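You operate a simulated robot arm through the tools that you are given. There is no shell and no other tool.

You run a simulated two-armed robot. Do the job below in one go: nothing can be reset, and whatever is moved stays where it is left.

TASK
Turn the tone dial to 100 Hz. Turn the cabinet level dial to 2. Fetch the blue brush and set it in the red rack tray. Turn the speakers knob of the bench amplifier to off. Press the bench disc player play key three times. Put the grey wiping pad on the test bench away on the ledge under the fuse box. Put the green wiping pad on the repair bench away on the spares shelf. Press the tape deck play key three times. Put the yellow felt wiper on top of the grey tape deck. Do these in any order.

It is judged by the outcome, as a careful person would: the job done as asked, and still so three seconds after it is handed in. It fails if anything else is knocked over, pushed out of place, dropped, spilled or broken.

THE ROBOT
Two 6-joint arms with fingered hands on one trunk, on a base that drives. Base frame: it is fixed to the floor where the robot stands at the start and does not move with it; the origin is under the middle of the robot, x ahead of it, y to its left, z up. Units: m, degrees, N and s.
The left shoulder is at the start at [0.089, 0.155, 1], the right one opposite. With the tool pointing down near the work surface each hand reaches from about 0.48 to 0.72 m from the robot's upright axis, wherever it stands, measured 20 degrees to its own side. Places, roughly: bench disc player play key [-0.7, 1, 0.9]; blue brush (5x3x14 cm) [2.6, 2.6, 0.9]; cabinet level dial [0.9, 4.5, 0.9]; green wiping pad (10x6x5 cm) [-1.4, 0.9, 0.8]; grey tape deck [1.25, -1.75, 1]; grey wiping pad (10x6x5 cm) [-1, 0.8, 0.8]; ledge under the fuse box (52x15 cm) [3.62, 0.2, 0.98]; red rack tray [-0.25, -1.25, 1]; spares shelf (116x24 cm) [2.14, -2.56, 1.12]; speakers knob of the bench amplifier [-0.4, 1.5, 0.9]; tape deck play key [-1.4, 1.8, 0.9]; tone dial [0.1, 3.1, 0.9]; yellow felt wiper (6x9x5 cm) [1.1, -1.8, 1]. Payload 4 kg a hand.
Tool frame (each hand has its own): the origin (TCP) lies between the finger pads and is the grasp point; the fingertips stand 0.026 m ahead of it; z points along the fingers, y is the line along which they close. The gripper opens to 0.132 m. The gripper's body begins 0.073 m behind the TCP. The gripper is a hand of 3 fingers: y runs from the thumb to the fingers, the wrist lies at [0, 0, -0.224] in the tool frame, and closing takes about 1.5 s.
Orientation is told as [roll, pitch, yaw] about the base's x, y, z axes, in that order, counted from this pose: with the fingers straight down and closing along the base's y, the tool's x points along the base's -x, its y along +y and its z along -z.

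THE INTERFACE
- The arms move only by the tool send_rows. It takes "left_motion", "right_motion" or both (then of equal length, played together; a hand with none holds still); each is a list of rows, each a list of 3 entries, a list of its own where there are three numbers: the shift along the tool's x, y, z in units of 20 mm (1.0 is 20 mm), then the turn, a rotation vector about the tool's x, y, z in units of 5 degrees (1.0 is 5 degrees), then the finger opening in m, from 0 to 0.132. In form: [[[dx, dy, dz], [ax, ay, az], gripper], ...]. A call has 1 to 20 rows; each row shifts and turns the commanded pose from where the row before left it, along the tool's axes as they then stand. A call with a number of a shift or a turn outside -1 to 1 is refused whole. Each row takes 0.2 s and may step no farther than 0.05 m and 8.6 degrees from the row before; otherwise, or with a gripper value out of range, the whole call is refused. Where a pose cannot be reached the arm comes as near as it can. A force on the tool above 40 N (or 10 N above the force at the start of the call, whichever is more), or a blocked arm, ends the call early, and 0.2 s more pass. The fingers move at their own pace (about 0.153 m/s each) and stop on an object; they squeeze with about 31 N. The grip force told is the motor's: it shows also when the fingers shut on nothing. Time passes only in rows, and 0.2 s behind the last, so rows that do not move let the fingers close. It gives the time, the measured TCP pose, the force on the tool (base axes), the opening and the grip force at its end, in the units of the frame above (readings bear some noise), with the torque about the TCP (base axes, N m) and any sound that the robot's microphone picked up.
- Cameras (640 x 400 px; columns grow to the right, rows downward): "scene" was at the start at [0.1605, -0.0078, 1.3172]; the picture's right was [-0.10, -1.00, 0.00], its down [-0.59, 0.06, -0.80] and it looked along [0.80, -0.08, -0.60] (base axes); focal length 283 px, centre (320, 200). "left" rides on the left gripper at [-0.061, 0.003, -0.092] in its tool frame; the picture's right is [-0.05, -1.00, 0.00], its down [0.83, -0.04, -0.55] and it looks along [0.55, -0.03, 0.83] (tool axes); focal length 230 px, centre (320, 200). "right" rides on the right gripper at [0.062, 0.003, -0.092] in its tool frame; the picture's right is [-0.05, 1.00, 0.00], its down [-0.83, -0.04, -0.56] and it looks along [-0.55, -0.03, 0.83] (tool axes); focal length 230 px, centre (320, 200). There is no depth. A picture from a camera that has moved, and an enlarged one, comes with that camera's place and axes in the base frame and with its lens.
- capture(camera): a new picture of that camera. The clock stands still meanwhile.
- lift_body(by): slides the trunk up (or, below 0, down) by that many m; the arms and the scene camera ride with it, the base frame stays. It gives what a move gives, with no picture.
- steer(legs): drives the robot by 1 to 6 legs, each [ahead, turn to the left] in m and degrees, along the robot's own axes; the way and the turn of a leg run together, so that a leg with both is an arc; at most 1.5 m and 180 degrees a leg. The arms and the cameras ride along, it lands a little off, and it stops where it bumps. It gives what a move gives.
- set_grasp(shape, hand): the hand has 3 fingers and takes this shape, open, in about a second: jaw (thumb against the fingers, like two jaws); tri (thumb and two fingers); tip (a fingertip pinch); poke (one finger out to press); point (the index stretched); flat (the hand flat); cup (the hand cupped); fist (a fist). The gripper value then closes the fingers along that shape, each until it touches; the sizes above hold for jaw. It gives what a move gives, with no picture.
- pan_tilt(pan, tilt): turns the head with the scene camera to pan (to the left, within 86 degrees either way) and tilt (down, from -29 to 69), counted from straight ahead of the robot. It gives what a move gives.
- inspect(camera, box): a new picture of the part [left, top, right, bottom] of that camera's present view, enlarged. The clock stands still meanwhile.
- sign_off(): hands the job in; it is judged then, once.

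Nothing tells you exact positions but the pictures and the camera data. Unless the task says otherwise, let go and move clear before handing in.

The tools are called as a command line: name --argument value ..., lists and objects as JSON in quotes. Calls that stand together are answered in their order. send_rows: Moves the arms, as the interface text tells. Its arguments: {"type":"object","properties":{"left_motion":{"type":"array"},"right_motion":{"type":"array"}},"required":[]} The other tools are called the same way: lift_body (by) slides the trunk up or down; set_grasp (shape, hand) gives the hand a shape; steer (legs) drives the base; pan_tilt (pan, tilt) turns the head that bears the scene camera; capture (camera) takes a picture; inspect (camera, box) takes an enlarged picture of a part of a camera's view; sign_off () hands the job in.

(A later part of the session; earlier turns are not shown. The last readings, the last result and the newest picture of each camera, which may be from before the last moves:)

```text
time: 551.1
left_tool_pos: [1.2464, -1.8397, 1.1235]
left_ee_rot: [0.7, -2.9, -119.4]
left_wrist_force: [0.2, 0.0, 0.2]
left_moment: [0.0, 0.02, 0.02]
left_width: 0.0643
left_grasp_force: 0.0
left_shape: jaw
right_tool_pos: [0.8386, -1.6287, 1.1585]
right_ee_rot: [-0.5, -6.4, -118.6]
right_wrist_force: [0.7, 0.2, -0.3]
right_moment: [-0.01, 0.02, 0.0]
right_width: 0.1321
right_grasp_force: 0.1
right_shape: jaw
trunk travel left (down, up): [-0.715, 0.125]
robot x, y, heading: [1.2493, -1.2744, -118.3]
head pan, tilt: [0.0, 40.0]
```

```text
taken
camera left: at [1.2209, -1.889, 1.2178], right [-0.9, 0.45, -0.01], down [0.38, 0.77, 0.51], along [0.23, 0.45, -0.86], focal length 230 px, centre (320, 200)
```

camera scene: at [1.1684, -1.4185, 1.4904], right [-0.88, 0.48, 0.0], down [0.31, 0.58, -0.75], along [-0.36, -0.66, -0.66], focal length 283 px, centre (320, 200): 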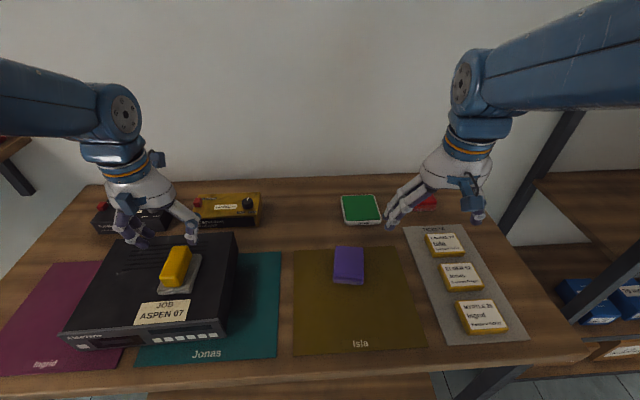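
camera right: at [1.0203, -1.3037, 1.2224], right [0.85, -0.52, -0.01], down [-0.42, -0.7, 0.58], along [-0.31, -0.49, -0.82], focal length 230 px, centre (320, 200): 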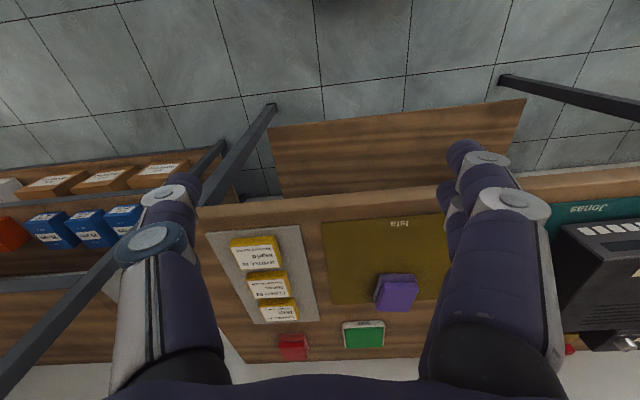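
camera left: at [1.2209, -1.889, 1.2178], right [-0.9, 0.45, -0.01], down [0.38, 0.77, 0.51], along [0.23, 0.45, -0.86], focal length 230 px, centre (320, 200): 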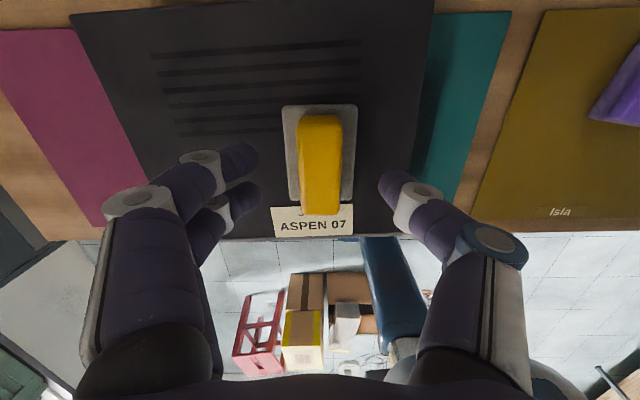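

The yellow wiper rests on the tape deck. Next: the repair side. I'll raise the hands, back off, and drive toward the near end of the benches.

send_rows --left_motion '[[[-0.3, 0, 0], [0, 0.3, 0], 0.132], [[-0.3, 0, 0], [0, 0.3, 0], 0.132], [[0, 0, 0], [0, 0, 0], 0.132]]' --right_motion '[[[0, 0, 0.4], [0, 0.6, 0], 0.132], [[0, 0, 0.4], [0, 0.6, 0], 0.132], [[0, 0, 0], [0, 0, 0], 0.132]]'

steer --legs '[[-0.28, 0]]'

steer --legs '[[0, -27], [0, -27], [0, -27]]'

pan_tilt --pan 0 --tilt 25

capture --camera "scene"

```text
time: 551.9
left_tool_pos: [1.2424, -1.8488, 1.1238]
left_ee_rot: [0.7, 0.1, -119.5]
left_wrist_force: [-1.1, -0.1, 0.1]
left_moment: [-0.03, -0.03, -0.04]
left_width: 0.1318
left_grasp_force: 0.0
left_shape: jaw
right_tool_pos: [0.8372, -1.628, 1.1447]
right_ee_rot: [-0.5, -0.4, -118.7]
right_wrist_force: [-0.3, 0.1, 1.4]
right_moment: [0.01, 0.0, -0.03]
right_width: 0.132
right_grasp_force: 0.1
right_shape: jaw
trunk travel left (down, up): [-0.715, 0.125]
robot x, y, heading: [1.2505, -1.2754, -118.5]
head pan, tilt: [0.0, 40.0]
```

```text
time: 553.8
left_tool_pos: [1.3732, -1.6042, 1.1233]
left_ee_rot: [0.7, 0.2, -119.5]
left_wrist_force: [0.5, 0.7, 0.4]
left_moment: [0.03, 0.0, 0.01]
left_width: 0.1317
left_grasp_force: 0.1
left_shape: jaw
right_tool_pos: [0.9704, -1.3821, 1.1443]
right_ee_rot: [-0.5, -0.3, -118.8]
right_wrist_force: [1.1, 0.6, 1.1]
right_moment: [0.02, 0.0, -0.03]
right_width: 0.1324
right_grasp_force: 0.1
right_shape: jaw
trunk travel left (down, up): [-0.715, 0.125]
robot x, y, heading: [1.3823, -1.0301, -118.7]
head pan, tilt: [0.0, 40.0]
```

```text
time: 558.5
left_tool_pos: [0.8324, -1.12, 1.1321]
left_ee_rot: [0.7, -0.8, 159.8]
left_wrist_force: [0.1, -0.4, -0.1]
left_moment: [0.06, -0.04, -0.02]
left_width: 0.1318
left_grasp_force: 0.0
left_shape: jaw
right_tool_pos: [0.9841, -0.6864, 1.1529]
right_ee_rot: [-0.5, -1.4, 160.5]
right_wrist_force: [-0.4, -0.5, 0.3]
right_moment: [0.0, -0.02, 0.01]
right_width: 0.1317
right_grasp_force: 0.2
right_shape: jaw
trunk travel left (down, up): [-0.715, 0.125]
robot x, y, heading: [1.3765, -1.038, 160.8]
head pan, tilt: [0.0, 40.0]
```

```text
time: 559.3
left_tool_pos: [0.8532, -1.1251, 1.1376]
left_ee_rot: [0.8, -1.3, 159.7]
left_wrist_force: [0.0, -0.2, -0.2]
left_moment: [-0.05, 0.05, 0.0]
left_width: 0.132
left_grasp_force: 0.1
left_shape: jaw
right_tool_pos: [1.007, -0.6916, 1.1445]
right_ee_rot: [-0.4, -0.2, 160.5]
right_wrist_force: [0.2, 0.1, -0.3]
right_moment: [-0.07, 0.0, 0.01]
right_width: 0.1321
right_grasp_force: 0.0
right_shape: jaw
trunk travel left (down, up): [-0.715, 0.125]
robot x, y, heading: [1.3786, -1.0427, 160.9]
head pan, tilt: [0.0, 25.0]
```

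```text
taken
camera scene: at [1.2165, -0.9793, 1.5137], right [0.33, 0.94, 0.0], down [0.41, -0.15, -0.9], along [-0.85, 0.3, -0.44], focal length 283 px, centre (320, 200)
```

scene: 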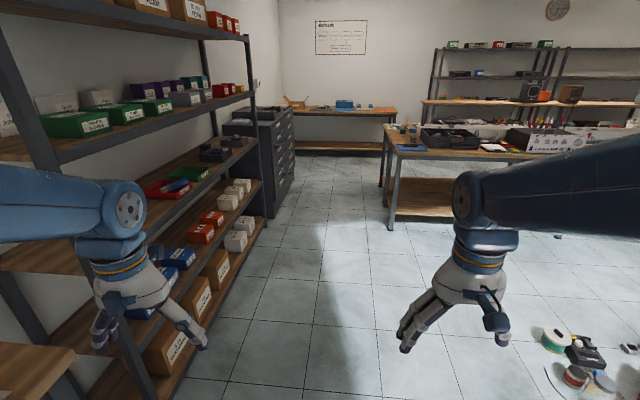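

Good overview. From here I can check the cable reel against the meter. Zooming in.

inspect --camera "scene" --box '[520, 300, 640, 400]'

```text
4.00 times, centred on (580, 350) of scene
camera zoom: at [1.2165, -0.9793, 1.5137], right [0.33, 0.94, 0.0], down [0.41, -0.15, -0.9], along [-0.85, 0.3, -0.44], focal length 1133 px, centre (-720, -400)
```

zoom: 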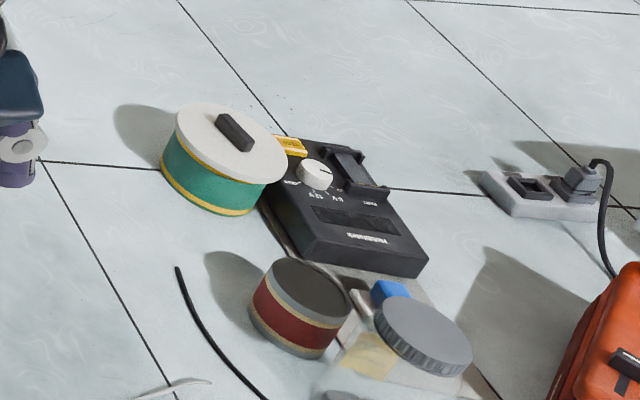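

The reel stands upright next to the meter, about where it was; I'll leave it. Driving on past the rack to the aisle at the bench end.

steer --legs '[[1.15, 0]]'

send_rows --left_motion '[[[-0.5, 0, 0.2], [0, 0.2, 0], 0.132], [[-0.5, 0, 0.2], [0, 0.2, 0], 0.132], [[0, 0, 0], [0, 0, 0], 0.132]]' --right_motion '[[[-0.6, 0, 0.2], [0, 0, 0], 0.132], [[-0.6, 0, 0.2], [0, 0, 0], 0.132], [[-0.6, 0, 0], [0, 0, 0], 0.132]]'

steer --legs '[[1.15, 0]]'

capture --camera "scene"

```text
time: 565.1
left_tool_pos: [-0.2314, -0.7459, 1.1373]
left_ee_rot: [0.7, -1.4, 159.6]
left_wrist_force: [-0.4, 0.9, 0.1]
left_moment: [0.01, 0.01, 0.0]
left_width: 0.132
left_grasp_force: 0.1
left_shape: jaw
right_tool_pos: [-0.0771, -0.3131, 1.1452]
right_ee_rot: [-0.5, -0.2, 160.4]
right_wrist_force: [-0.5, 0.1, 0.2]
right_moment: [0.05, -0.03, 0.02]
right_width: 0.132
right_grasp_force: 0.0
right_shape: jaw
trunk travel left (down, up): [-0.715, 0.125]
robot x, y, heading: [0.2972, -0.6569, 160.6]
head pan, tilt: [0.0, 25.0]
```

```text
time: 566.0
left_tool_pos: [-0.2334, -0.7448, 1.135]
left_ee_rot: [0.7, -0.4, 159.6]
left_wrist_force: [-0.4, 0.4, -0.4]
left_moment: [-0.03, -0.01, 0.02]
left_width: 0.1317
left_grasp_force: 0.1
left_shape: jaw
right_tool_pos: [-0.0934, -0.3068, 1.1456]
right_ee_rot: [-0.6, -1.3, 160.4]
right_wrist_force: [0.3, -0.7, -0.1]
right_moment: [0.01, 0.03, -0.01]
right_width: 0.132
right_grasp_force: 0.0
right_shape: jaw
trunk travel left (down, up): [-0.715, 0.125]
robot x, y, heading: [0.2989, -0.6585, 160.5]
head pan, tilt: [0.0, 25.0]
```

```text
time: 571.8
left_tool_pos: [-1.3124, -0.362, 1.1365]
left_ee_rot: [0.7, -0.4, 159.5]
left_wrist_force: [-0.4, -0.3, 0.5]
left_moment: [0.02, -0.01, -0.01]
left_width: 0.1319
left_grasp_force: 0.1
left_shape: jaw
right_tool_pos: [-1.1732, 0.0771, 1.1447]
right_ee_rot: [-0.5, -1.1, 160.2]
right_wrist_force: [-0.1, -0.1, 0.5]
right_moment: [0.01, 0.03, 0.02]
right_width: 0.1321
right_grasp_force: 0.0
right_shape: jaw
trunk travel left (down, up): [-0.715, 0.125]
robot x, y, heading: [-0.7853, -0.2761, 160.6]
head pan, tilt: [0.0, 25.0]
```

```text
taken
camera scene: at [-0.948, -0.2184, 1.5136], right [0.33, 0.94, 0.0], down [0.41, -0.15, -0.9], along [-0.85, 0.3, -0.44], focal length 283 px, centre (320, 200)
```

scene: 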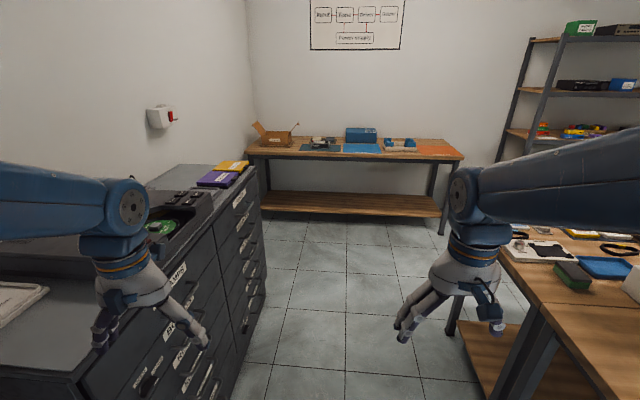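

I'm at the aisle by the bench end. Let me look to the right at the repair side.

pan_tilt --pan -30 --tilt 30

capture --camera "scene"

```text
time: 572.7
left_tool_pos: [-1.291, -0.3684, 1.1207]
left_ee_rot: [0.6, 2.3, 159.4]
left_wrist_force: [0.0, -0.4, 0.8]
left_moment: [-0.03, 0.01, 0.0]
left_width: 0.1321
left_grasp_force: 0.0
left_shape: jaw
right_tool_pos: [-1.1514, 0.0701, 1.1368]
right_ee_rot: [-0.5, 0.3, 160.1]
right_wrist_force: [0.0, 0.5, 0.2]
right_moment: [0.0, 0.03, -0.01]
right_width: 0.132
right_grasp_force: 0.0
right_shape: jaw
trunk travel left (down, up): [-0.715, 0.125]
robot x, y, heading: [-0.7871, -0.2768, 160.4]
head pan, tilt: [-30.0, 30.0]
```

```text
taken
camera scene: at [-0.9197, -0.1807, 1.506], right [0.76, 0.65, 0.01], down [0.34, -0.39, -0.86], along [-0.55, 0.66, -0.51], focal length 283 px, centre (320, 200)
```

scene: 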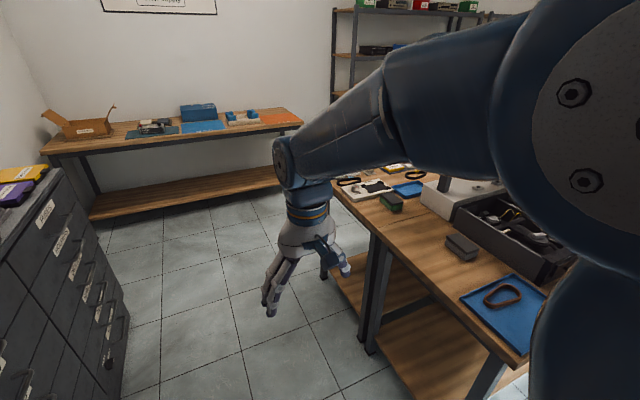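

The pads are at the bench end as expected. Driving further to look into the repair-side aisle.

send_rows --left_motion '[[[-0.6, 0, 0.2], [0, 0, 0], 0.132], [[-0.6, 0, 0.2], [0, 0, 0], 0.132], [[-0.6, 0, 0], [0, 0, 0], 0.132], [[-0.6, 0, 0], [0, 0, 0], 0.132], [[0, 0, 0], [0, 0, 0], 0.132]]' --right_motion '[[[-0.6, 0, 0.2], [0, 0, 0], 0.132], [[-0.6, 0, 0.2], [0, 0, 0], 0.132], [[-0.6, 0, 0], [0, 0, 0], 0.132], [[-0.6, 0, 0], [0, 0, 0], 0.132], [[0, 0, 0], [0, 0, 0], 0.132]]'

steer --legs '[[0, -8], [1.1, 0]]'

pan_tilt --pan -50 --tilt 25

capture --camera "scene"

```text
time: 573.9
left_tool_pos: [-1.3395, -0.3522, 1.1384]
left_ee_rot: [0.8, -1.5, 159.4]
left_wrist_force: [0.0, -0.3, 0.2]
left_moment: [-0.02, -0.01, -0.01]
left_width: 0.1321
left_grasp_force: 0.0
left_shape: jaw
right_tool_pos: [-1.1988, 0.0874, 1.1492]
right_ee_rot: [-0.5, -2.1, 160.1]
right_wrist_force: [0.1, -0.3, 0.3]
right_moment: [-0.02, 0.0, -0.01]
right_width: 0.1318
right_grasp_force: 0.0
right_shape: jaw
trunk travel left (down, up): [-0.715, 0.125]
robot x, y, heading: [-0.7856, -0.2774, 160.6]
head pan, tilt: [-30.0, 30.0]
```

```text
time: 580.2
left_tool_pos: [-2.3252, 0.2388, 1.1372]
left_ee_rot: [0.7, -1.4, 151.5]
left_wrist_force: [0.1, -1.0, -0.5]
left_moment: [0.0, 0.02, 0.0]
left_width: 0.1322
left_grasp_force: 0.0
left_shape: jaw
right_tool_pos: [-2.1258, 0.6513, 1.1478]
right_ee_rot: [-0.5, -2.3, 152.2]
right_wrist_force: [-0.6, -0.6, 1.2]
right_moment: [-0.01, 0.02, 0.01]
right_width: 0.1322
right_grasp_force: 0.1
right_shape: jaw
trunk travel left (down, up): [-0.715, 0.125]
robot x, y, heading: [-1.7649, 0.2347, 152.3]
head pan, tilt: [-30.0, 30.0]
```

```text
time: 581.1
left_tool_pos: [-2.3054, 0.2265, 1.1452]
left_ee_rot: [0.7, -2.5, 151.5]
left_wrist_force: [0.5, -1.5, -1.7]
left_moment: [0.01, 0.08, 0.0]
left_width: 0.1321
left_grasp_force: 0.0
left_shape: jaw
right_tool_pos: [-2.1056, 0.6418, 1.157]
right_ee_rot: [-0.5, -3.3, 152.2]
right_wrist_force: [0.7, 0.6, 0.0]
right_moment: [-0.01, -0.02, 0.01]
right_width: 0.1321
right_grasp_force: 0.1
right_shape: jaw
trunk travel left (down, up): [-0.715, 0.125]
robot x, y, heading: [-1.7643, 0.2361, 152.6]
head pan, tilt: [-50.0, 25.0]
```

```text
taken
camera scene: at [-1.8551, 0.3604, 1.5144], right [0.98, 0.22, 0.01], down [0.11, -0.42, -0.9], along [-0.19, 0.88, -0.43], focal length 283 px, centre (320, 200)
```

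scene: 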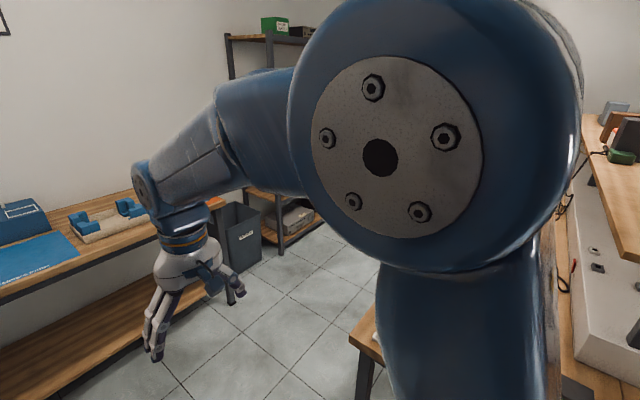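

Turning right to face along the repair bench.

steer --legs '[[0, -30], [0, -30], [0, -30]]'

pan_tilt --pan 15 --tilt 30

capture --camera "scene"

```text
time: 586.2
left_tool_pos: [-1.7741, 0.776, 1.1446]
left_ee_rot: [0.8, -2.3, 61.8]
left_wrist_force: [-0.1, 0.0, 0.4]
left_moment: [-0.01, -0.02, -0.01]
left_width: 0.1322
left_grasp_force: 0.0
left_shape: jaw
right_tool_pos: [-1.3597, 0.5789, 1.156]
right_ee_rot: [-0.5, -3.3, 62.4]
right_wrist_force: [-0.7, 0.1, -1.0]
right_moment: [-0.01, 0.01, -0.02]
right_width: 0.1322
right_grasp_force: 0.1
right_shape: jaw
trunk travel left (down, up): [-0.715, 0.125]
robot x, y, heading: [-1.7774, 0.2404, 62.5]
head pan, tilt: [-50.0, 25.0]
```

```text
time: 587.5
left_tool_pos: [-1.7848, 0.7557, 1.127]
left_ee_rot: [0.6, 0.6, 61.9]
left_wrist_force: [0.2, 0.0, -0.1]
left_moment: [0.02, 0.03, -0.03]
left_width: 0.1323
left_grasp_force: 0.0
left_shape: jaw
right_tool_pos: [-1.3693, 0.5582, 1.1442]
right_ee_rot: [-0.5, -1.2, 62.5]
right_wrist_force: [0.1, 0.6, 0.3]
right_moment: [0.03, -0.03, 0.01]
right_width: 0.132
right_grasp_force: 0.0
right_shape: jaw
trunk travel left (down, up): [-0.715, 0.125]
robot x, y, heading: [-1.7776, 0.2381, 62.9]
head pan, tilt: [15.0, 30.0]
```

```text
taken
camera scene: at [-1.7215, 0.398, 1.5058], right [0.98, -0.21, -0.01], down [-0.11, -0.5, -0.86], along [0.18, 0.84, -0.52], focal length 283 px, centre (320, 200)
```

scene: 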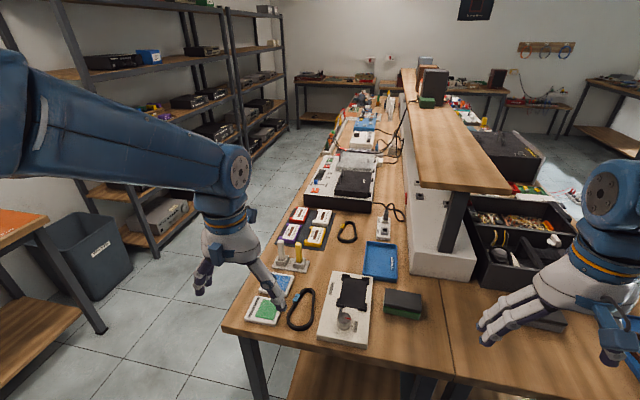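

Excellent view. Zooming on the tape deck on the repair bench and on the pads.

inspect --camera "scene" --box '[280, 110, 440, 230]'

inspect --camera "scene" --box '[230, 230, 470, 380]'

```text
3.33 times, centred on (360, 170) of scene
camera zoom: at [-1.7215, 0.398, 1.5058], right [0.98, -0.21, -0.01], down [-0.11, -0.5, -0.86], along [0.18, 0.84, -0.52], focal length 944 px, centre (187, 300)
```

zoom: 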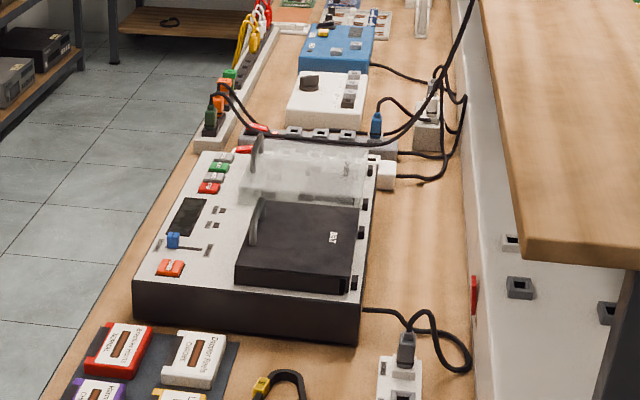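

```text
2.67 times, centred on (350, 305) of scene
camera zoom: at [-1.7215, 0.398, 1.5058], right [0.98, -0.21, -0.01], down [-0.11, -0.5, -0.86], along [0.18, 0.84, -0.52], focal length 755 px, centre (240, -80)
```

zoom: 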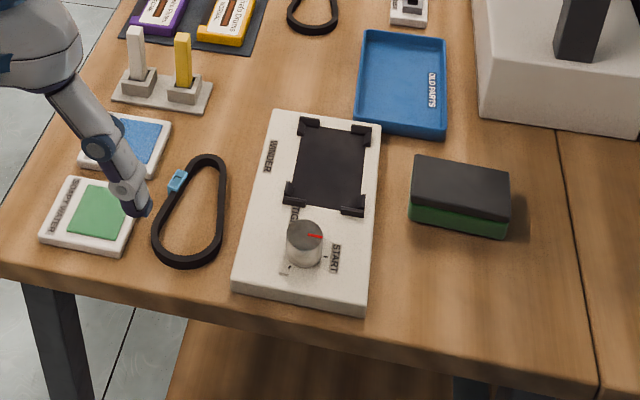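

The tape deck sits mid-bench with coloured keys along its aisle-side edge; the aisle is ~1.1 m wide. Driving around into it.

send_rows --left_motion '[[[-0.6, 0, 0], [0, 0, 0], 0.132], [[-0.6, 0, 0], [0, 0, 0], 0.132], [[-0.6, 0, 0], [0, 0, 0], 0.132], [[-0.6, 0, 0], [0, 0, 0], 0.132], [[0, 0, 0], [0, 0, 0], 0.132]]' --right_motion '[[[-0.6, 0, 0], [0, 0, 0], 0.132], [[-0.6, 0, 0], [0, 0, 0], 0.132], [[-0.6, 0, 0], [0, 0, 0], 0.132], [[-0.6, 0, 0], [0, 0, 0], 0.132], [[0, 0, 0], [0, 0, 0], 0.132]]'

steer --legs '[[0, 30], [0, 30], [0, 29]]'

steer --legs '[[1.0, 0]]'

steer --legs '[[0, -30], [0, -30], [0, -30]]'

pan_tilt --pan 0 --tilt 25

capture --camera "scene"

```text
time: 588.7
left_tool_pos: [-1.7606, 0.7993, 1.1574]
left_ee_rot: [0.8, -3.5, 61.6]
left_wrist_force: [0.4, 0.4, -0.2]
left_moment: [0.02, 0.0, 0.01]
left_width: 0.1319
left_grasp_force: 0.0
left_shape: jaw
right_tool_pos: [-1.3465, 0.6024, 1.1692]
right_ee_rot: [-0.4, -4.2, 62.5]
right_wrist_force: [-0.1, -0.2, -0.3]
right_moment: [-0.03, 0.0, -0.02]
right_width: 0.1323
right_grasp_force: 0.0
right_shape: jaw
trunk travel left (down, up): [-0.715, 0.125]
robot x, y, heading: [-1.7741, 0.238, 62.7]
head pan, tilt: [15.0, 30.0]
```

```text
time: 593.8
left_tool_pos: [-2.3371, 0.2718, 1.1552]
left_ee_rot: [0.8, -3.4, 150.0]
left_wrist_force: [-0.1, -0.1, -0.4]
left_moment: [0.01, 0.0, 0.0]
left_width: 0.1319
left_grasp_force: 0.0
left_shape: jaw
right_tool_pos: [-2.1265, 0.6809, 1.1672]
right_ee_rot: [-0.4, -4.2, 150.8]
right_wrist_force: [0.4, -0.2, 0.2]
right_moment: [-0.01, -0.02, 0.0]
right_width: 0.1321
right_grasp_force: 0.1
right_shape: jaw
trunk travel left (down, up): [-0.715, 0.125]
robot x, y, heading: [-1.7733, 0.2481, 151.0]
head pan, tilt: [15.0, 30.0]
```

```text
time: 598.9
left_tool_pos: [-3.1842, 0.7554, 1.1565]
left_ee_rot: [0.7, -3.5, 149.3]
left_wrist_force: [0.1, -0.1, 0.7]
left_moment: [0.0, 0.04, -0.01]
left_width: 0.1321
left_grasp_force: 0.1
left_shape: jaw
right_tool_pos: [-2.9705, 1.1606, 1.1765]
right_ee_rot: [-0.5, -5.2, 150.1]
right_wrist_force: [0.2, 0.4, -0.6]
right_moment: [-0.04, -0.01, 0.02]
right_width: 0.1322
right_grasp_force: 0.0
right_shape: jaw
trunk travel left (down, up): [-0.715, 0.125]
robot x, y, heading: [-2.6346, 0.738, 150.5]
head pan, tilt: [15.0, 30.0]
```

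```text
time: 604.0
left_tool_pos: [-2.6264, 1.2721, 1.1485]
left_ee_rot: [0.7, -1.2, 59.6]
left_wrist_force: [-0.3, -0.3, 0.0]
left_moment: [0.02, 0.01, -0.02]
left_width: 0.1319
left_grasp_force: 0.1
left_shape: jaw
right_tool_pos: [-2.2204, 1.0585, 1.1678]
right_ee_rot: [-0.5, -3.2, 60.2]
right_wrist_force: [-0.5, -0.1, -0.1]
right_moment: [0.0, 0.02, -0.02]
right_width: 0.1319
right_grasp_force: 0.1
right_shape: jaw
trunk travel left (down, up): [-0.715, 0.125]
robot x, y, heading: [-2.6474, 0.7433, 60.2]
head pan, tilt: [15.0, 30.0]
```

```text
time: 604.8
left_tool_pos: [-2.6372, 1.251, 1.1281]
left_ee_rot: [0.7, 2.3, 59.3]
left_wrist_force: [0.2, 0.5, 0.9]
left_moment: [0.03, 0.01, 0.01]
left_width: 0.132
left_grasp_force: 0.0
left_shape: jaw
right_tool_pos: [-2.2293, 1.038, 1.1463]
right_ee_rot: [-0.5, 0.6, 60.2]
right_wrist_force: [0.1, 0.0, 0.4]
right_moment: [0.0, 0.0, 0.01]
right_width: 0.132
right_grasp_force: 0.1
right_shape: jaw
trunk travel left (down, up): [-0.715, 0.125]
robot x, y, heading: [-2.6505, 0.7395, 60.7]
head pan, tilt: [0.0, 25.0]
```

```text
taken
camera scene: at [-2.5631, 0.8895, 1.5136], right [0.87, -0.49, 0.0], down [-0.22, -0.38, -0.9], along [0.44, 0.78, -0.44], focal length 283 px, centre (320, 200)
```

scene: 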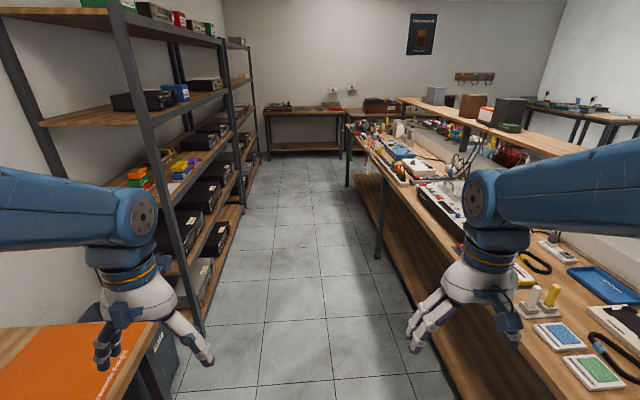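

Clear aisle ahead. Extending the arms a bit and driving ~1.4 m to the tape deck.

send_rows --left_motion '[[[-0.6, 0, 0], [0, -0.1, 0], 0.132], [[-0.6, 0, 0], [0, -0.1, 0], 0.132], [[-0.6, 0, 0], [0, 0, 0], 0.132], [[-0.6, 0, 0], [0, 0, 0], 0.132], [[-0.6, 0, 0], [0, 0, 0], 0.132], [[-0.6, 0, 0], [0, 0, 0], 0.132], [[0, 0, 0], [0, 0, 0], 0.132]]' --right_motion '[[[-0.6, 0, 0], [0, 0, 0], 0.132], [[-0.6, 0, 0], [0, 0, 0], 0.132], [[-0.6, 0, 0], [0, 0, 0], 0.132], [[-0.6, 0, 0], [0, 0, 0], 0.132], [[-0.6, 0, 0], [0, 0, 0], 0.132], [[-0.6, 0, 0], [0, 0, 0], 0.132], [[0, 0, 0], [0, 0, 0], 0.132]]'

steer --legs '[[1.4, 0]]'

steer --legs '[[0, -30], [0, -30], [0, -29]]'

pan_tilt --pan 0 --tilt 40

capture --camera "scene"

```text
time: 606.4
left_tool_pos: [-2.5973, 1.3216, 1.1594]
left_ee_rot: [0.8, -3.2, 59.4]
left_wrist_force: [-0.5, 0.5, -0.3]
left_moment: [-0.05, -0.01, 0.03]
left_width: 0.1321
left_grasp_force: 0.1
left_shape: jaw
left hand out of reach, approached as far as the arm can: row 1
right_tool_pos: [-2.1931, 1.1033, 1.1818]
right_ee_rot: [-0.5, -4.1, 60.1]
right_wrist_force: [0.6, 0.2, 0.0]
right_moment: [-0.03, 0.0, 0.01]
right_width: 0.1319
right_grasp_force: 0.0
right_shape: jaw
trunk travel left (down, up): [-0.715, 0.125]
robot x, y, heading: [-2.6483, 0.7432, 60.4]
head pan, tilt: [0.0, 25.0]
```

```text
time: 613.3
left_tool_pos: [-1.9115, 2.5292, 1.1591]
left_ee_rot: [0.7, -3.2, 59.4]
left_wrist_force: [0.4, 0.1, 0.1]
left_moment: [0.03, 0.01, 0.04]
left_width: 0.1318
left_grasp_force: 0.0
left_shape: jaw
right_tool_pos: [-1.5082, 2.3126, 1.1809]
right_ee_rot: [-0.5, -4.1, 60.1]
right_wrist_force: [-0.1, -0.6, -0.2]
right_moment: [-0.01, 0.0, -0.03]
right_width: 0.1322
right_grasp_force: 0.1
right_shape: jaw
trunk travel left (down, up): [-0.715, 0.125]
robot x, y, heading: [-1.9613, 1.9492, 60.3]
head pan, tilt: [0.0, 25.0]
```

```text
time: 618.4
left_tool_pos: [-1.4001, 1.9224, 1.1679]
left_ee_rot: [0.8, -4.2, -29.6]
left_wrist_force: [0.3, 0.0, 0.4]
left_moment: [-0.01, 0.0, -0.03]
left_width: 0.1322
left_grasp_force: 0.0
left_shape: jaw
right_tool_pos: [-1.6103, 1.5141, 1.191]
right_ee_rot: [-0.5, -5.1, -28.9]
right_wrist_force: [-0.1, 0.3, 0.4]
right_moment: [-0.05, 0.01, 0.02]
right_width: 0.1318
right_grasp_force: 0.0
right_shape: jaw
trunk travel left (down, up): [-0.715, 0.125]
robot x, y, heading: [-1.9572, 1.9624, -28.4]
head pan, tilt: [0.0, 25.0]
```

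```text
time: 619.2
left_tool_pos: [-1.419, 1.9309, 1.1651]
left_ee_rot: [0.8, -3.7, -29.5]
left_wrist_force: [-0.3, -0.7, -0.7]
left_moment: [0.04, -0.07, 0.0]
left_width: 0.1323
left_grasp_force: 0.1
left_shape: jaw
right_tool_pos: [-1.6298, 1.5239, 1.1876]
right_ee_rot: [-0.4, -4.4, -28.9]
right_wrist_force: [-1.1, -0.3, 0.5]
right_moment: [0.05, 0.0, -0.02]
right_width: 0.132
right_grasp_force: 0.0
right_shape: jaw
trunk travel left (down, up): [-0.715, 0.125]
robot x, y, heading: [-1.9569, 1.9586, -28.4]
head pan, tilt: [0.0, 40.0]
```

```text
taken
camera scene: at [-1.8172, 1.8823, 1.4906], right [-0.48, -0.88, 0.0], down [-0.58, 0.31, -0.75], along [0.66, -0.36, -0.66], focal length 283 px, centre (320, 200)
```

scene: 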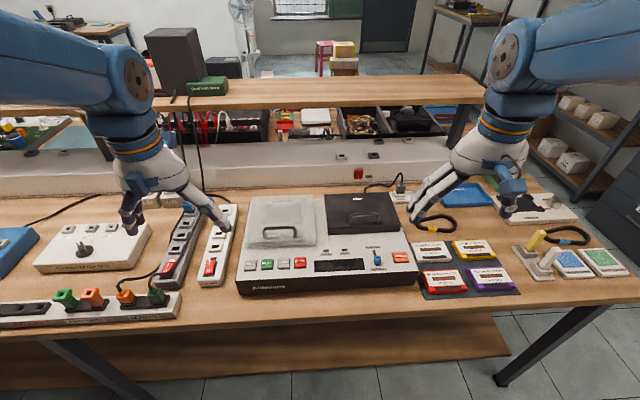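

The tape deck is in front. Zooming on its keys.

inspect --camera "scene" --box '[230, 230, 350, 300]'

inspect --camera "scene" --box '[320, 230, 430, 300]'

```text
5.33 times, centred on (290, 265) of scene
camera zoom: at [-1.8172, 1.8823, 1.4906], right [-0.48, -0.88, 0.0], down [-0.58, 0.31, -0.75], along [0.66, -0.36, -0.66], focal length 1511 px, centre (480, -147)
```

zoom: 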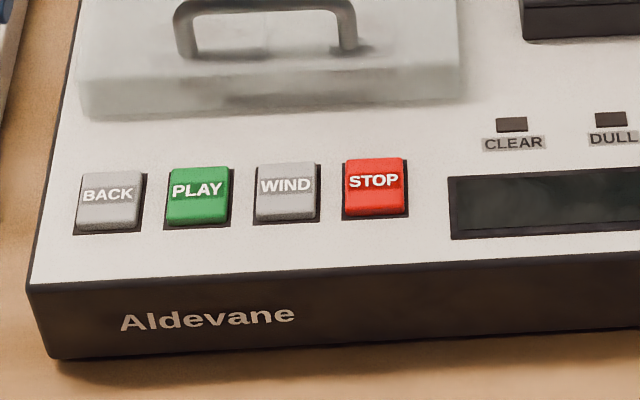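

```text
5.71 times, centred on (375, 265) of scene
camera zoom: at [-1.8172, 1.8823, 1.4906], right [-0.48, -0.88, 0.0], down [-0.58, 0.31, -0.75], along [0.66, -0.36, -0.66], focal length 1619 px, centre (6, -171)
```

zoom: 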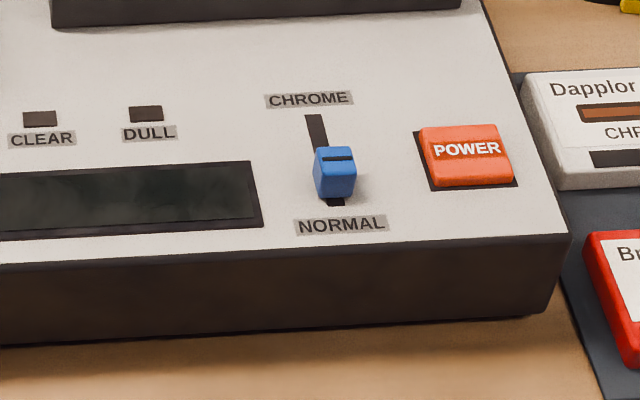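

PLAY is the green key at about (-1.357, 1.789, 0.875). Setting the left hand to "point" and measuring its tip.

set_grasp --shape "point" --hand "left"

capture --camera "left"

inspect --camera "scene" --box '[80, 110, 260, 260]'

```text
time: 620.1
left_tool_pos: [-1.4167, 1.9315, 1.1654]
left_ee_rot: [0.7, -3.6, -29.5]
left_wrist_force: [-0.4, -0.5, -0.3]
left_moment: [-0.02, 0.02, 0.0]
left_width: 0.0
left_grasp_force: 0.0
left_shape: point
right_tool_pos: [-1.6277, 1.524, 1.1865]
right_ee_rot: [-0.6, -4.3, -28.9]
right_wrist_force: [-1.5, 0.9, -0.1]
right_moment: [-0.01, 0.03, 0.03]
right_width: 0.1322
right_grasp_force: 0.1
right_shape: jaw
trunk travel left (down, up): [-0.715, 0.125]
robot x, y, heading: [-1.9549, 1.9603, -28.3]
head pan, tilt: [0.0, 40.0]
```

```text
taken
camera left: at [-1.3679, 1.9064, 1.2606], right [-0.45, -0.89, -0.01], down [-0.78, 0.38, 0.5], along [-0.44, 0.23, -0.87], focal length 230 px, centre (320, 200)
```

left: 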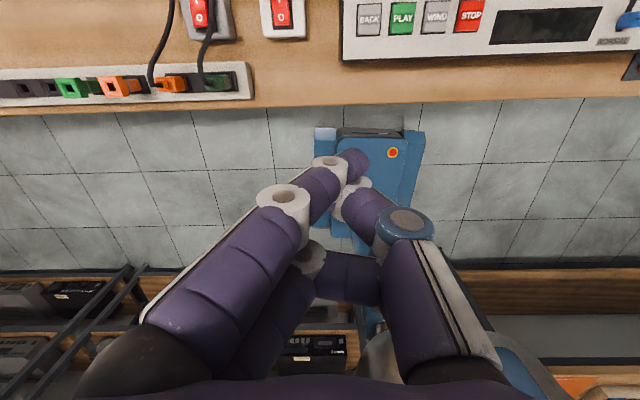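

```text
2.67 times, centred on (170, 185) of scene
camera zoom: at [-1.8144, 1.8835, 1.4903], right [-0.48, -0.88, 0.0], down [-0.58, 0.31, -0.75], along [0.66, -0.36, -0.66], focal length 755 px, centre (720, 240)
```

zoom: 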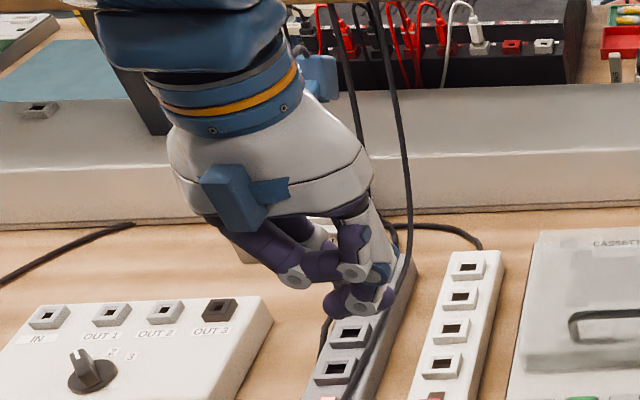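

Tip offset measured (mirror of the right hand). Moving the left fingertip over PLAY and partway down.

send_rows --left_motion '[[[-0.85, -0.64, 0.3], [0, 0.35, 0], 0.0], [[-0.85, -0.64, 0.3], [0, 0.35, 0], 0.0], [[-0.85, -0.64, 0.4], [0, 0, 0], 0.0], [[-0.85, -0.64, 0.5], [0, 0, 0], 0.0], [[-0.85, -0.64, 0.5], [0, 0, 0], 0.0], [[-0.85, -0.64, 0.5], [0, 0, 0], 0.0], [[0, 0, 0.7], [0, 0, 0], 0.0], [[0, 0, 0.7], [0, 0, 0], 0.0], [[0, 0, 0.7], [0, 0, 0], 0.0], [[0, 0, 0.7], [0, 0, 0], 0.0], [[0, 0, 0.7], [0, 0, 0], 0.0], [[0, 0, 0.6], [0, 0, 0], 0.0], [[0, 0, 0], [0, 0, 0], 0.0]]'

capture --camera "left"

inspect --camera "scene" --box '[180, 170, 360, 300]'

```text
time: 622.9
left_tool_pos: [-1.3615, 1.815, 1.0481]
left_ee_rot: [0.8, -1.7, -29.4]
left_wrist_force: [-0.1, 0.5, -0.4]
left_moment: [-0.02, -0.01, 0.01]
left_width: 0.0
left_grasp_force: 0.0
left_shape: point
right_tool_pos: [-1.6281, 1.5241, 1.1872]
right_ee_rot: [-0.5, -4.3, -28.8]
right_wrist_force: [0.2, -0.3, -0.5]
right_moment: [0.02, 0.01, 0.0]
right_width: 0.1321
right_grasp_force: 0.1
right_shape: jaw
trunk travel left (down, up): [-0.715, 0.125]
robot x, y, heading: [-1.9594, 1.9597, -28.2]
head pan, tilt: [0.0, 40.0]
```

```text
taken
camera left: at [-1.3095, 1.7878, 1.1421], right [-0.44, -0.9, -0.01], down [-0.76, 0.37, 0.53], along [-0.47, 0.25, -0.85], focal length 230 px, centre (320, 200)
```

left: 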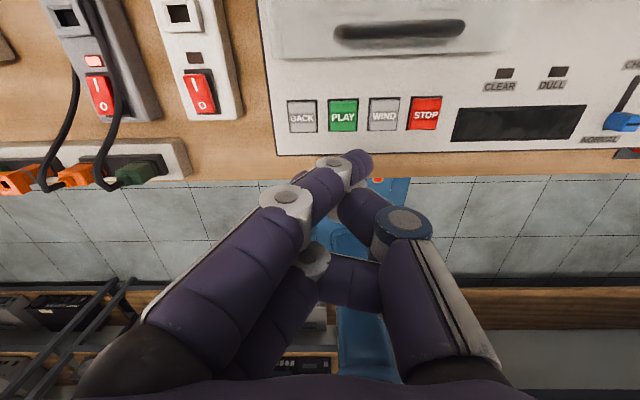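

```text
3.08 times, centred on (270, 235) of scene
camera zoom: at [-1.8152, 1.8834, 1.4904], right [-0.48, -0.88, 0.0], down [-0.58, 0.31, -0.75], along [0.66, -0.36, -0.66], focal length 872 px, centre (474, 92)
```

zoom: 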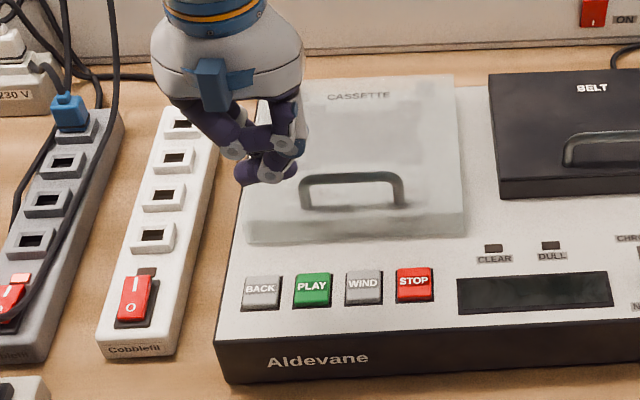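

Fingertip nearly over PLAY. Descending to ~2 cm above.

send_rows --left_motion '[[[0.1, 0, 0.7], [0, 0.1, 0], 0.0], [[0.1, 0, 0.7], [0, 0.1, 0], 0.0], [[0, 0, 0.7], [0, 0, 0], 0.0], [[0, 0, 0.7], [0, 0, 0], 0.0], [[0, 0, 0.7], [0, 0, 0], 0.0], [[0, 0, 0.7], [0, 0, 0], 0.0], [[0, 0, 0.7], [0, 0, 0], 0.0], [[0, 0, 0.6], [0, 0, 0], 0.0], [[0, 0, 0], [0, 0, 0], 0.0]]'

capture --camera "left"

inspect --camera "scene" --box '[210, 200, 350, 300]'

```text
time: 624.9
left_tool_pos: [-1.3621, 1.8164, 0.9373]
left_ee_rot: [0.9, -0.8, -29.4]
left_wrist_force: [0.3, 0.0, 0.1]
left_moment: [-0.03, 0.0, -0.02]
left_width: 0.0
left_grasp_force: 0.1
left_shape: point
right_tool_pos: [-1.6274, 1.524, 1.1859]
right_ee_rot: [-0.4, -4.3, -28.7]
right_wrist_force: [-0.2, -0.3, -0.1]
right_moment: [-0.02, 0.0, -0.01]
right_width: 0.1322
right_grasp_force: 0.0
right_shape: jaw
trunk travel left (down, up): [-0.715, 0.125]
robot x, y, heading: [-1.9532, 1.9624, -28.3]
head pan, tilt: [0.0, 40.0]
```

```text
taken
camera left: at [-1.3089, 1.7893, 1.0303], right [-0.44, -0.9, -0.01], down [-0.76, 0.37, 0.54], along [-0.48, 0.25, -0.84], focal length 230 px, centre (320, 200)
```

left: 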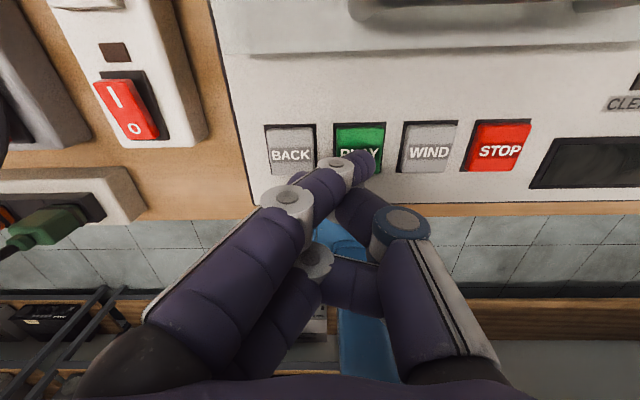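

```text
4.00 times, centred on (280, 250) of scene
camera zoom: at [-1.8152, 1.8833, 1.4904], right [-0.48, -0.88, 0.0], down [-0.58, 0.31, -0.75], along [0.66, -0.36, -0.66], focal length 1133 px, centre (480, 0)
```

zoom: 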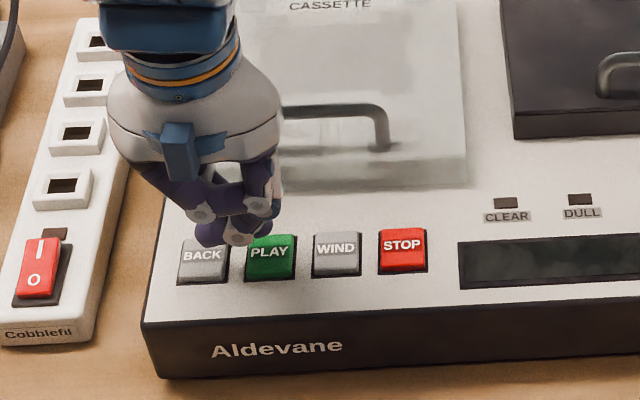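

I need to be sure which finger part is lowest. Zooming closer.

inspect --camera "scene" --box '[235, 225, 305, 280]'

inspect --camera "left" --box '[280, 110, 440, 250]'

```text
7.27 times, centred on (270, 252) of scene
camera zoom: at [-1.8152, 1.8833, 1.4904], right [-0.48, -0.88, 0.0], down [-0.58, 0.31, -0.75], along [0.66, -0.36, -0.66], focal length 2060 px, centre (684, -182)
```

zoom: 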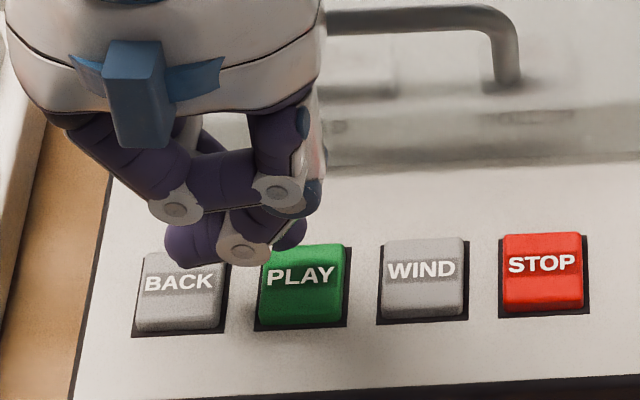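

```text
2.86 times, centred on (360, 180) of left
camera zoom: at [-1.3089, 1.7893, 1.0303], right [-0.44, -0.9, -0.01], down [-0.76, 0.37, 0.54], along [-0.48, 0.25, -0.84], focal length 657 px, centre (206, 257)
```

zoom: 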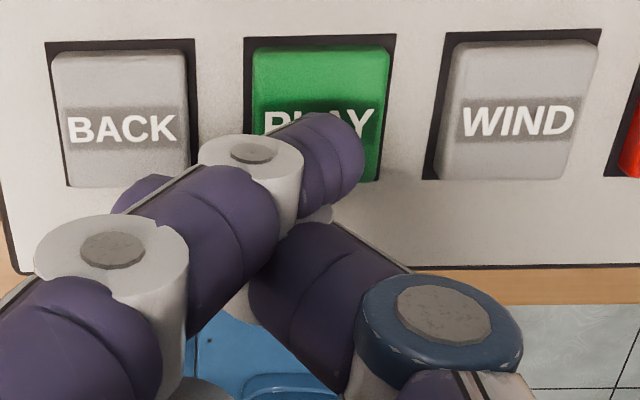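

Index and thumb tips are level, so the thumb could touch BACK. I'll roll the hand 20° so only the index leads, shift to compensate, and re-check.

send_rows --left_motion '[[[0.2, -0.3, 0], [0, 0, 0], 0.0], [[0, -0.28, 0], [0, 0, 0], 0.0], [[0, 0, 0], [-0.8, 0, 0], 0.0], [[0, 0, 0], [-0.8, 0, 0], 0.0], [[0, 0, 0], [-0.8, 0, 0], 0.0], [[0, 0, 0], [-0.8, 0, 0], 0.0], [[0, 0, 0], [-0.8, 0, 0], 0.0], [[0, 0, 0], [0, 0, 0], 0.0]]'

inspect --camera "left" --box '[280, 110, 440, 250]'

inspect --camera "scene" --box '[235, 225, 305, 280]'

```text
time: 626.7
left_tool_pos: [-1.3635, 1.8166, 0.9405]
left_ee_rot: [19.2, -0.7, -27.0]
left_wrist_force: [1.3, 0.4, 1.0]
left_moment: [0.06, 0.03, 0.02]
left_width: 0.0
left_grasp_force: 0.0
left_shape: point
right_tool_pos: [-1.6282, 1.5235, 1.186]
right_ee_rot: [-0.5, -4.2, -28.8]
right_wrist_force: [0.4, -0.3, -0.2]
right_moment: [-0.02, 0.01, 0.02]
right_width: 0.1319
right_grasp_force: 0.0
right_shape: jaw
trunk travel left (down, up): [-0.715, 0.125]
robot x, y, heading: [-1.9567, 1.9582, -28.3]
head pan, tilt: [0.0, 40.0]
```

```text
2.86 times, centred on (360, 180) of left
camera zoom: at [-1.3221, 1.7656, 1.0281], right [-0.38, -0.86, -0.33], down [-0.85, 0.18, 0.5], along [-0.37, 0.47, -0.8], focal length 657 px, centre (206, 257)
```

zoom: 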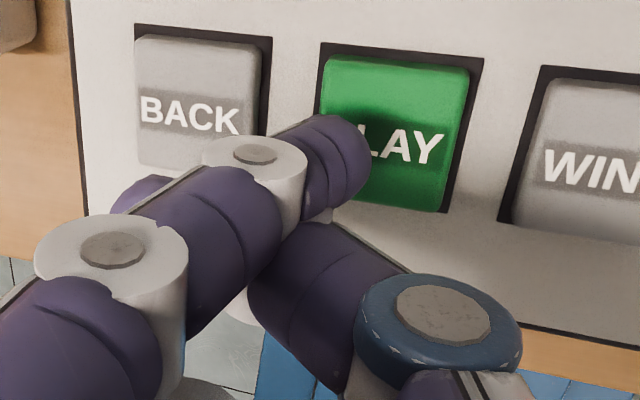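

```text
7.27 times, centred on (270, 252) of scene
camera zoom: at [-1.815, 1.8832, 1.4904], right [-0.48, -0.88, 0.0], down [-0.58, 0.31, -0.75], along [0.66, -0.36, -0.66], focal length 2060 px, centre (684, -182)
```

zoom: 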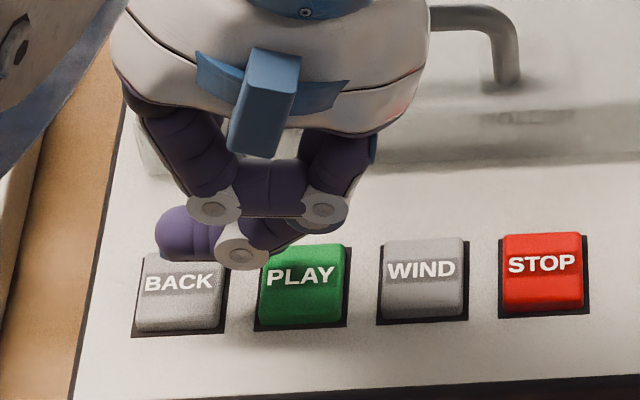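

The lateral shift was not taken. Applying it again in the rolled frame.

send_rows --left_motion '[[[0.1, -0.3, -0.1], [0, 0, 0], 0.0], [[0.1, -0.3, -0.1], [0, 0, 0], 0.0], [[0, 0, 0], [0, 0, 0], 0.0], [[0, 0, 0], [0, 0, 0], 0.0]]'

inspect --camera "left" --box '[280, 110, 440, 250]'

```text
time: 627.7
left_tool_pos: [-1.3659, 1.8128, 0.9388]
left_ee_rot: [18.4, -0.4, -26.4]
left_wrist_force: [0.1, -0.4, -0.6]
left_moment: [-0.02, -0.01, -0.01]
left_width: 0.0
left_grasp_force: 0.0
left_shape: point
left hand out of reach, approached as far as the arm can: row 2
right_tool_pos: [-1.6283, 1.5247, 1.1863]
right_ee_rot: [-0.5, -4.2, -28.9]
right_wrist_force: [-0.1, 0.1, -0.3]
right_moment: [-0.06, 0.0, 0.0]
right_width: 0.132
right_grasp_force: 0.0
right_shape: jaw
trunk travel left (down, up): [-0.715, 0.125]
robot x, y, heading: [-1.9545, 1.9584, -28.3]
head pan, tilt: [0.0, 40.0]
```

```text
2.86 times, centred on (360, 180) of left
camera zoom: at [-1.3233, 1.7628, 1.0272], right [-0.37, -0.87, -0.32], down [-0.84, 0.18, 0.51], along [-0.39, 0.45, -0.8], focal length 657 px, centre (206, 257)
```

zoom: 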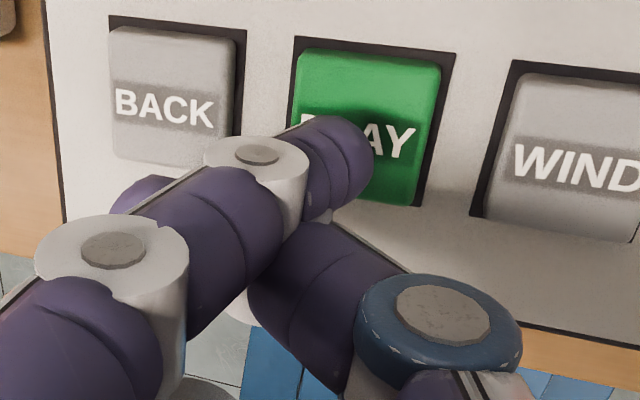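

The index is on PLAY (7 mm off centre, thumb 1 cm higher over BACK). Pressing down in small steps and listening.

send_rows --left_motion '[[[0, -0.047, 0.142], [0, 0, 0], 0.0], [[0, -0.047, 0.142], [0, 0, 0], 0.0], [[0, -0.047, 0.142], [0, 0, 0], 0.0], [[0, -0.047, 0.142], [0, 0, 0], 0.0], [[0, 0, 0], [0, 0, 0], 0.0]]'

send_rows --left_motion '[[[0, -0.047, 0.142], [0, 0, 0], 0.0], [[0, -0.047, 0.142], [0, 0, 0], 0.0], [[0, 0, 0], [0, 0, 0], 0.0]]'

inspect --camera "scene" --box '[235, 225, 305, 280]'

```text
time: 628.9
left_tool_pos: [-1.366, 1.8121, 0.9287]
left_ee_rot: [18.8, -0.7, -26.6]
left_wrist_force: [-0.1, -0.5, 0.1]
left_moment: [0.01, 0.02, 0.01]
left_width: 0.0001
left_grasp_force: 0.0
left_shape: point
right_tool_pos: [-1.6269, 1.5248, 1.1876]
right_ee_rot: [-0.5, -4.3, -28.8]
right_wrist_force: [-0.9, -0.2, -0.4]
right_moment: [-0.03, -0.01, 0.0]
right_width: 0.1316
right_grasp_force: 0.0
right_shape: jaw
trunk travel left (down, up): [-0.715, 0.125]
robot x, y, heading: [-1.9559, 1.9582, -28.4]
head pan, tilt: [0.0, 40.0]
```

```text
time: 629.7
left_tool_pos: [-1.3661, 1.8109, 0.9222]
left_ee_rot: [19.1, -0.8, -26.8]
left_wrist_force: [2.4, 0.3, 8.9]
left_moment: [-0.14, -0.07, 0.03]
left_width: 0.0
left_grasp_force: 0.0
left_shape: point
right_tool_pos: [-1.6289, 1.5245, 1.1868]
right_ee_rot: [-0.5, -4.4, -28.9]
right_wrist_force: [-1.2, -0.1, -0.1]
right_moment: [0.0, -0.03, 0.01]
right_width: 0.1319
right_grasp_force: 0.1
right_shape: jaw
trunk travel left (down, up): [-0.715, 0.125]
robot x, y, heading: [-1.9574, 1.9641, -28.3]
head pan, tilt: [0.0, 40.0]
heard: click
```

```text
7.27 times, centred on (270, 252) of scene
camera zoom: at [-1.8157, 1.8836, 1.4906], right [-0.48, -0.88, 0.0], down [-0.58, 0.31, -0.75], along [0.66, -0.36, -0.66], focal length 2060 px, centre (684, -182)
```

zoom: 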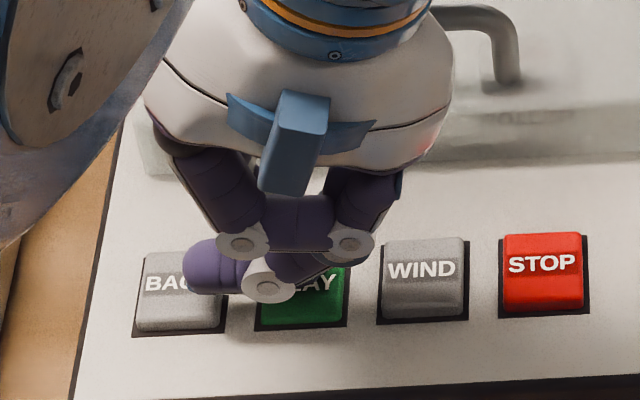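

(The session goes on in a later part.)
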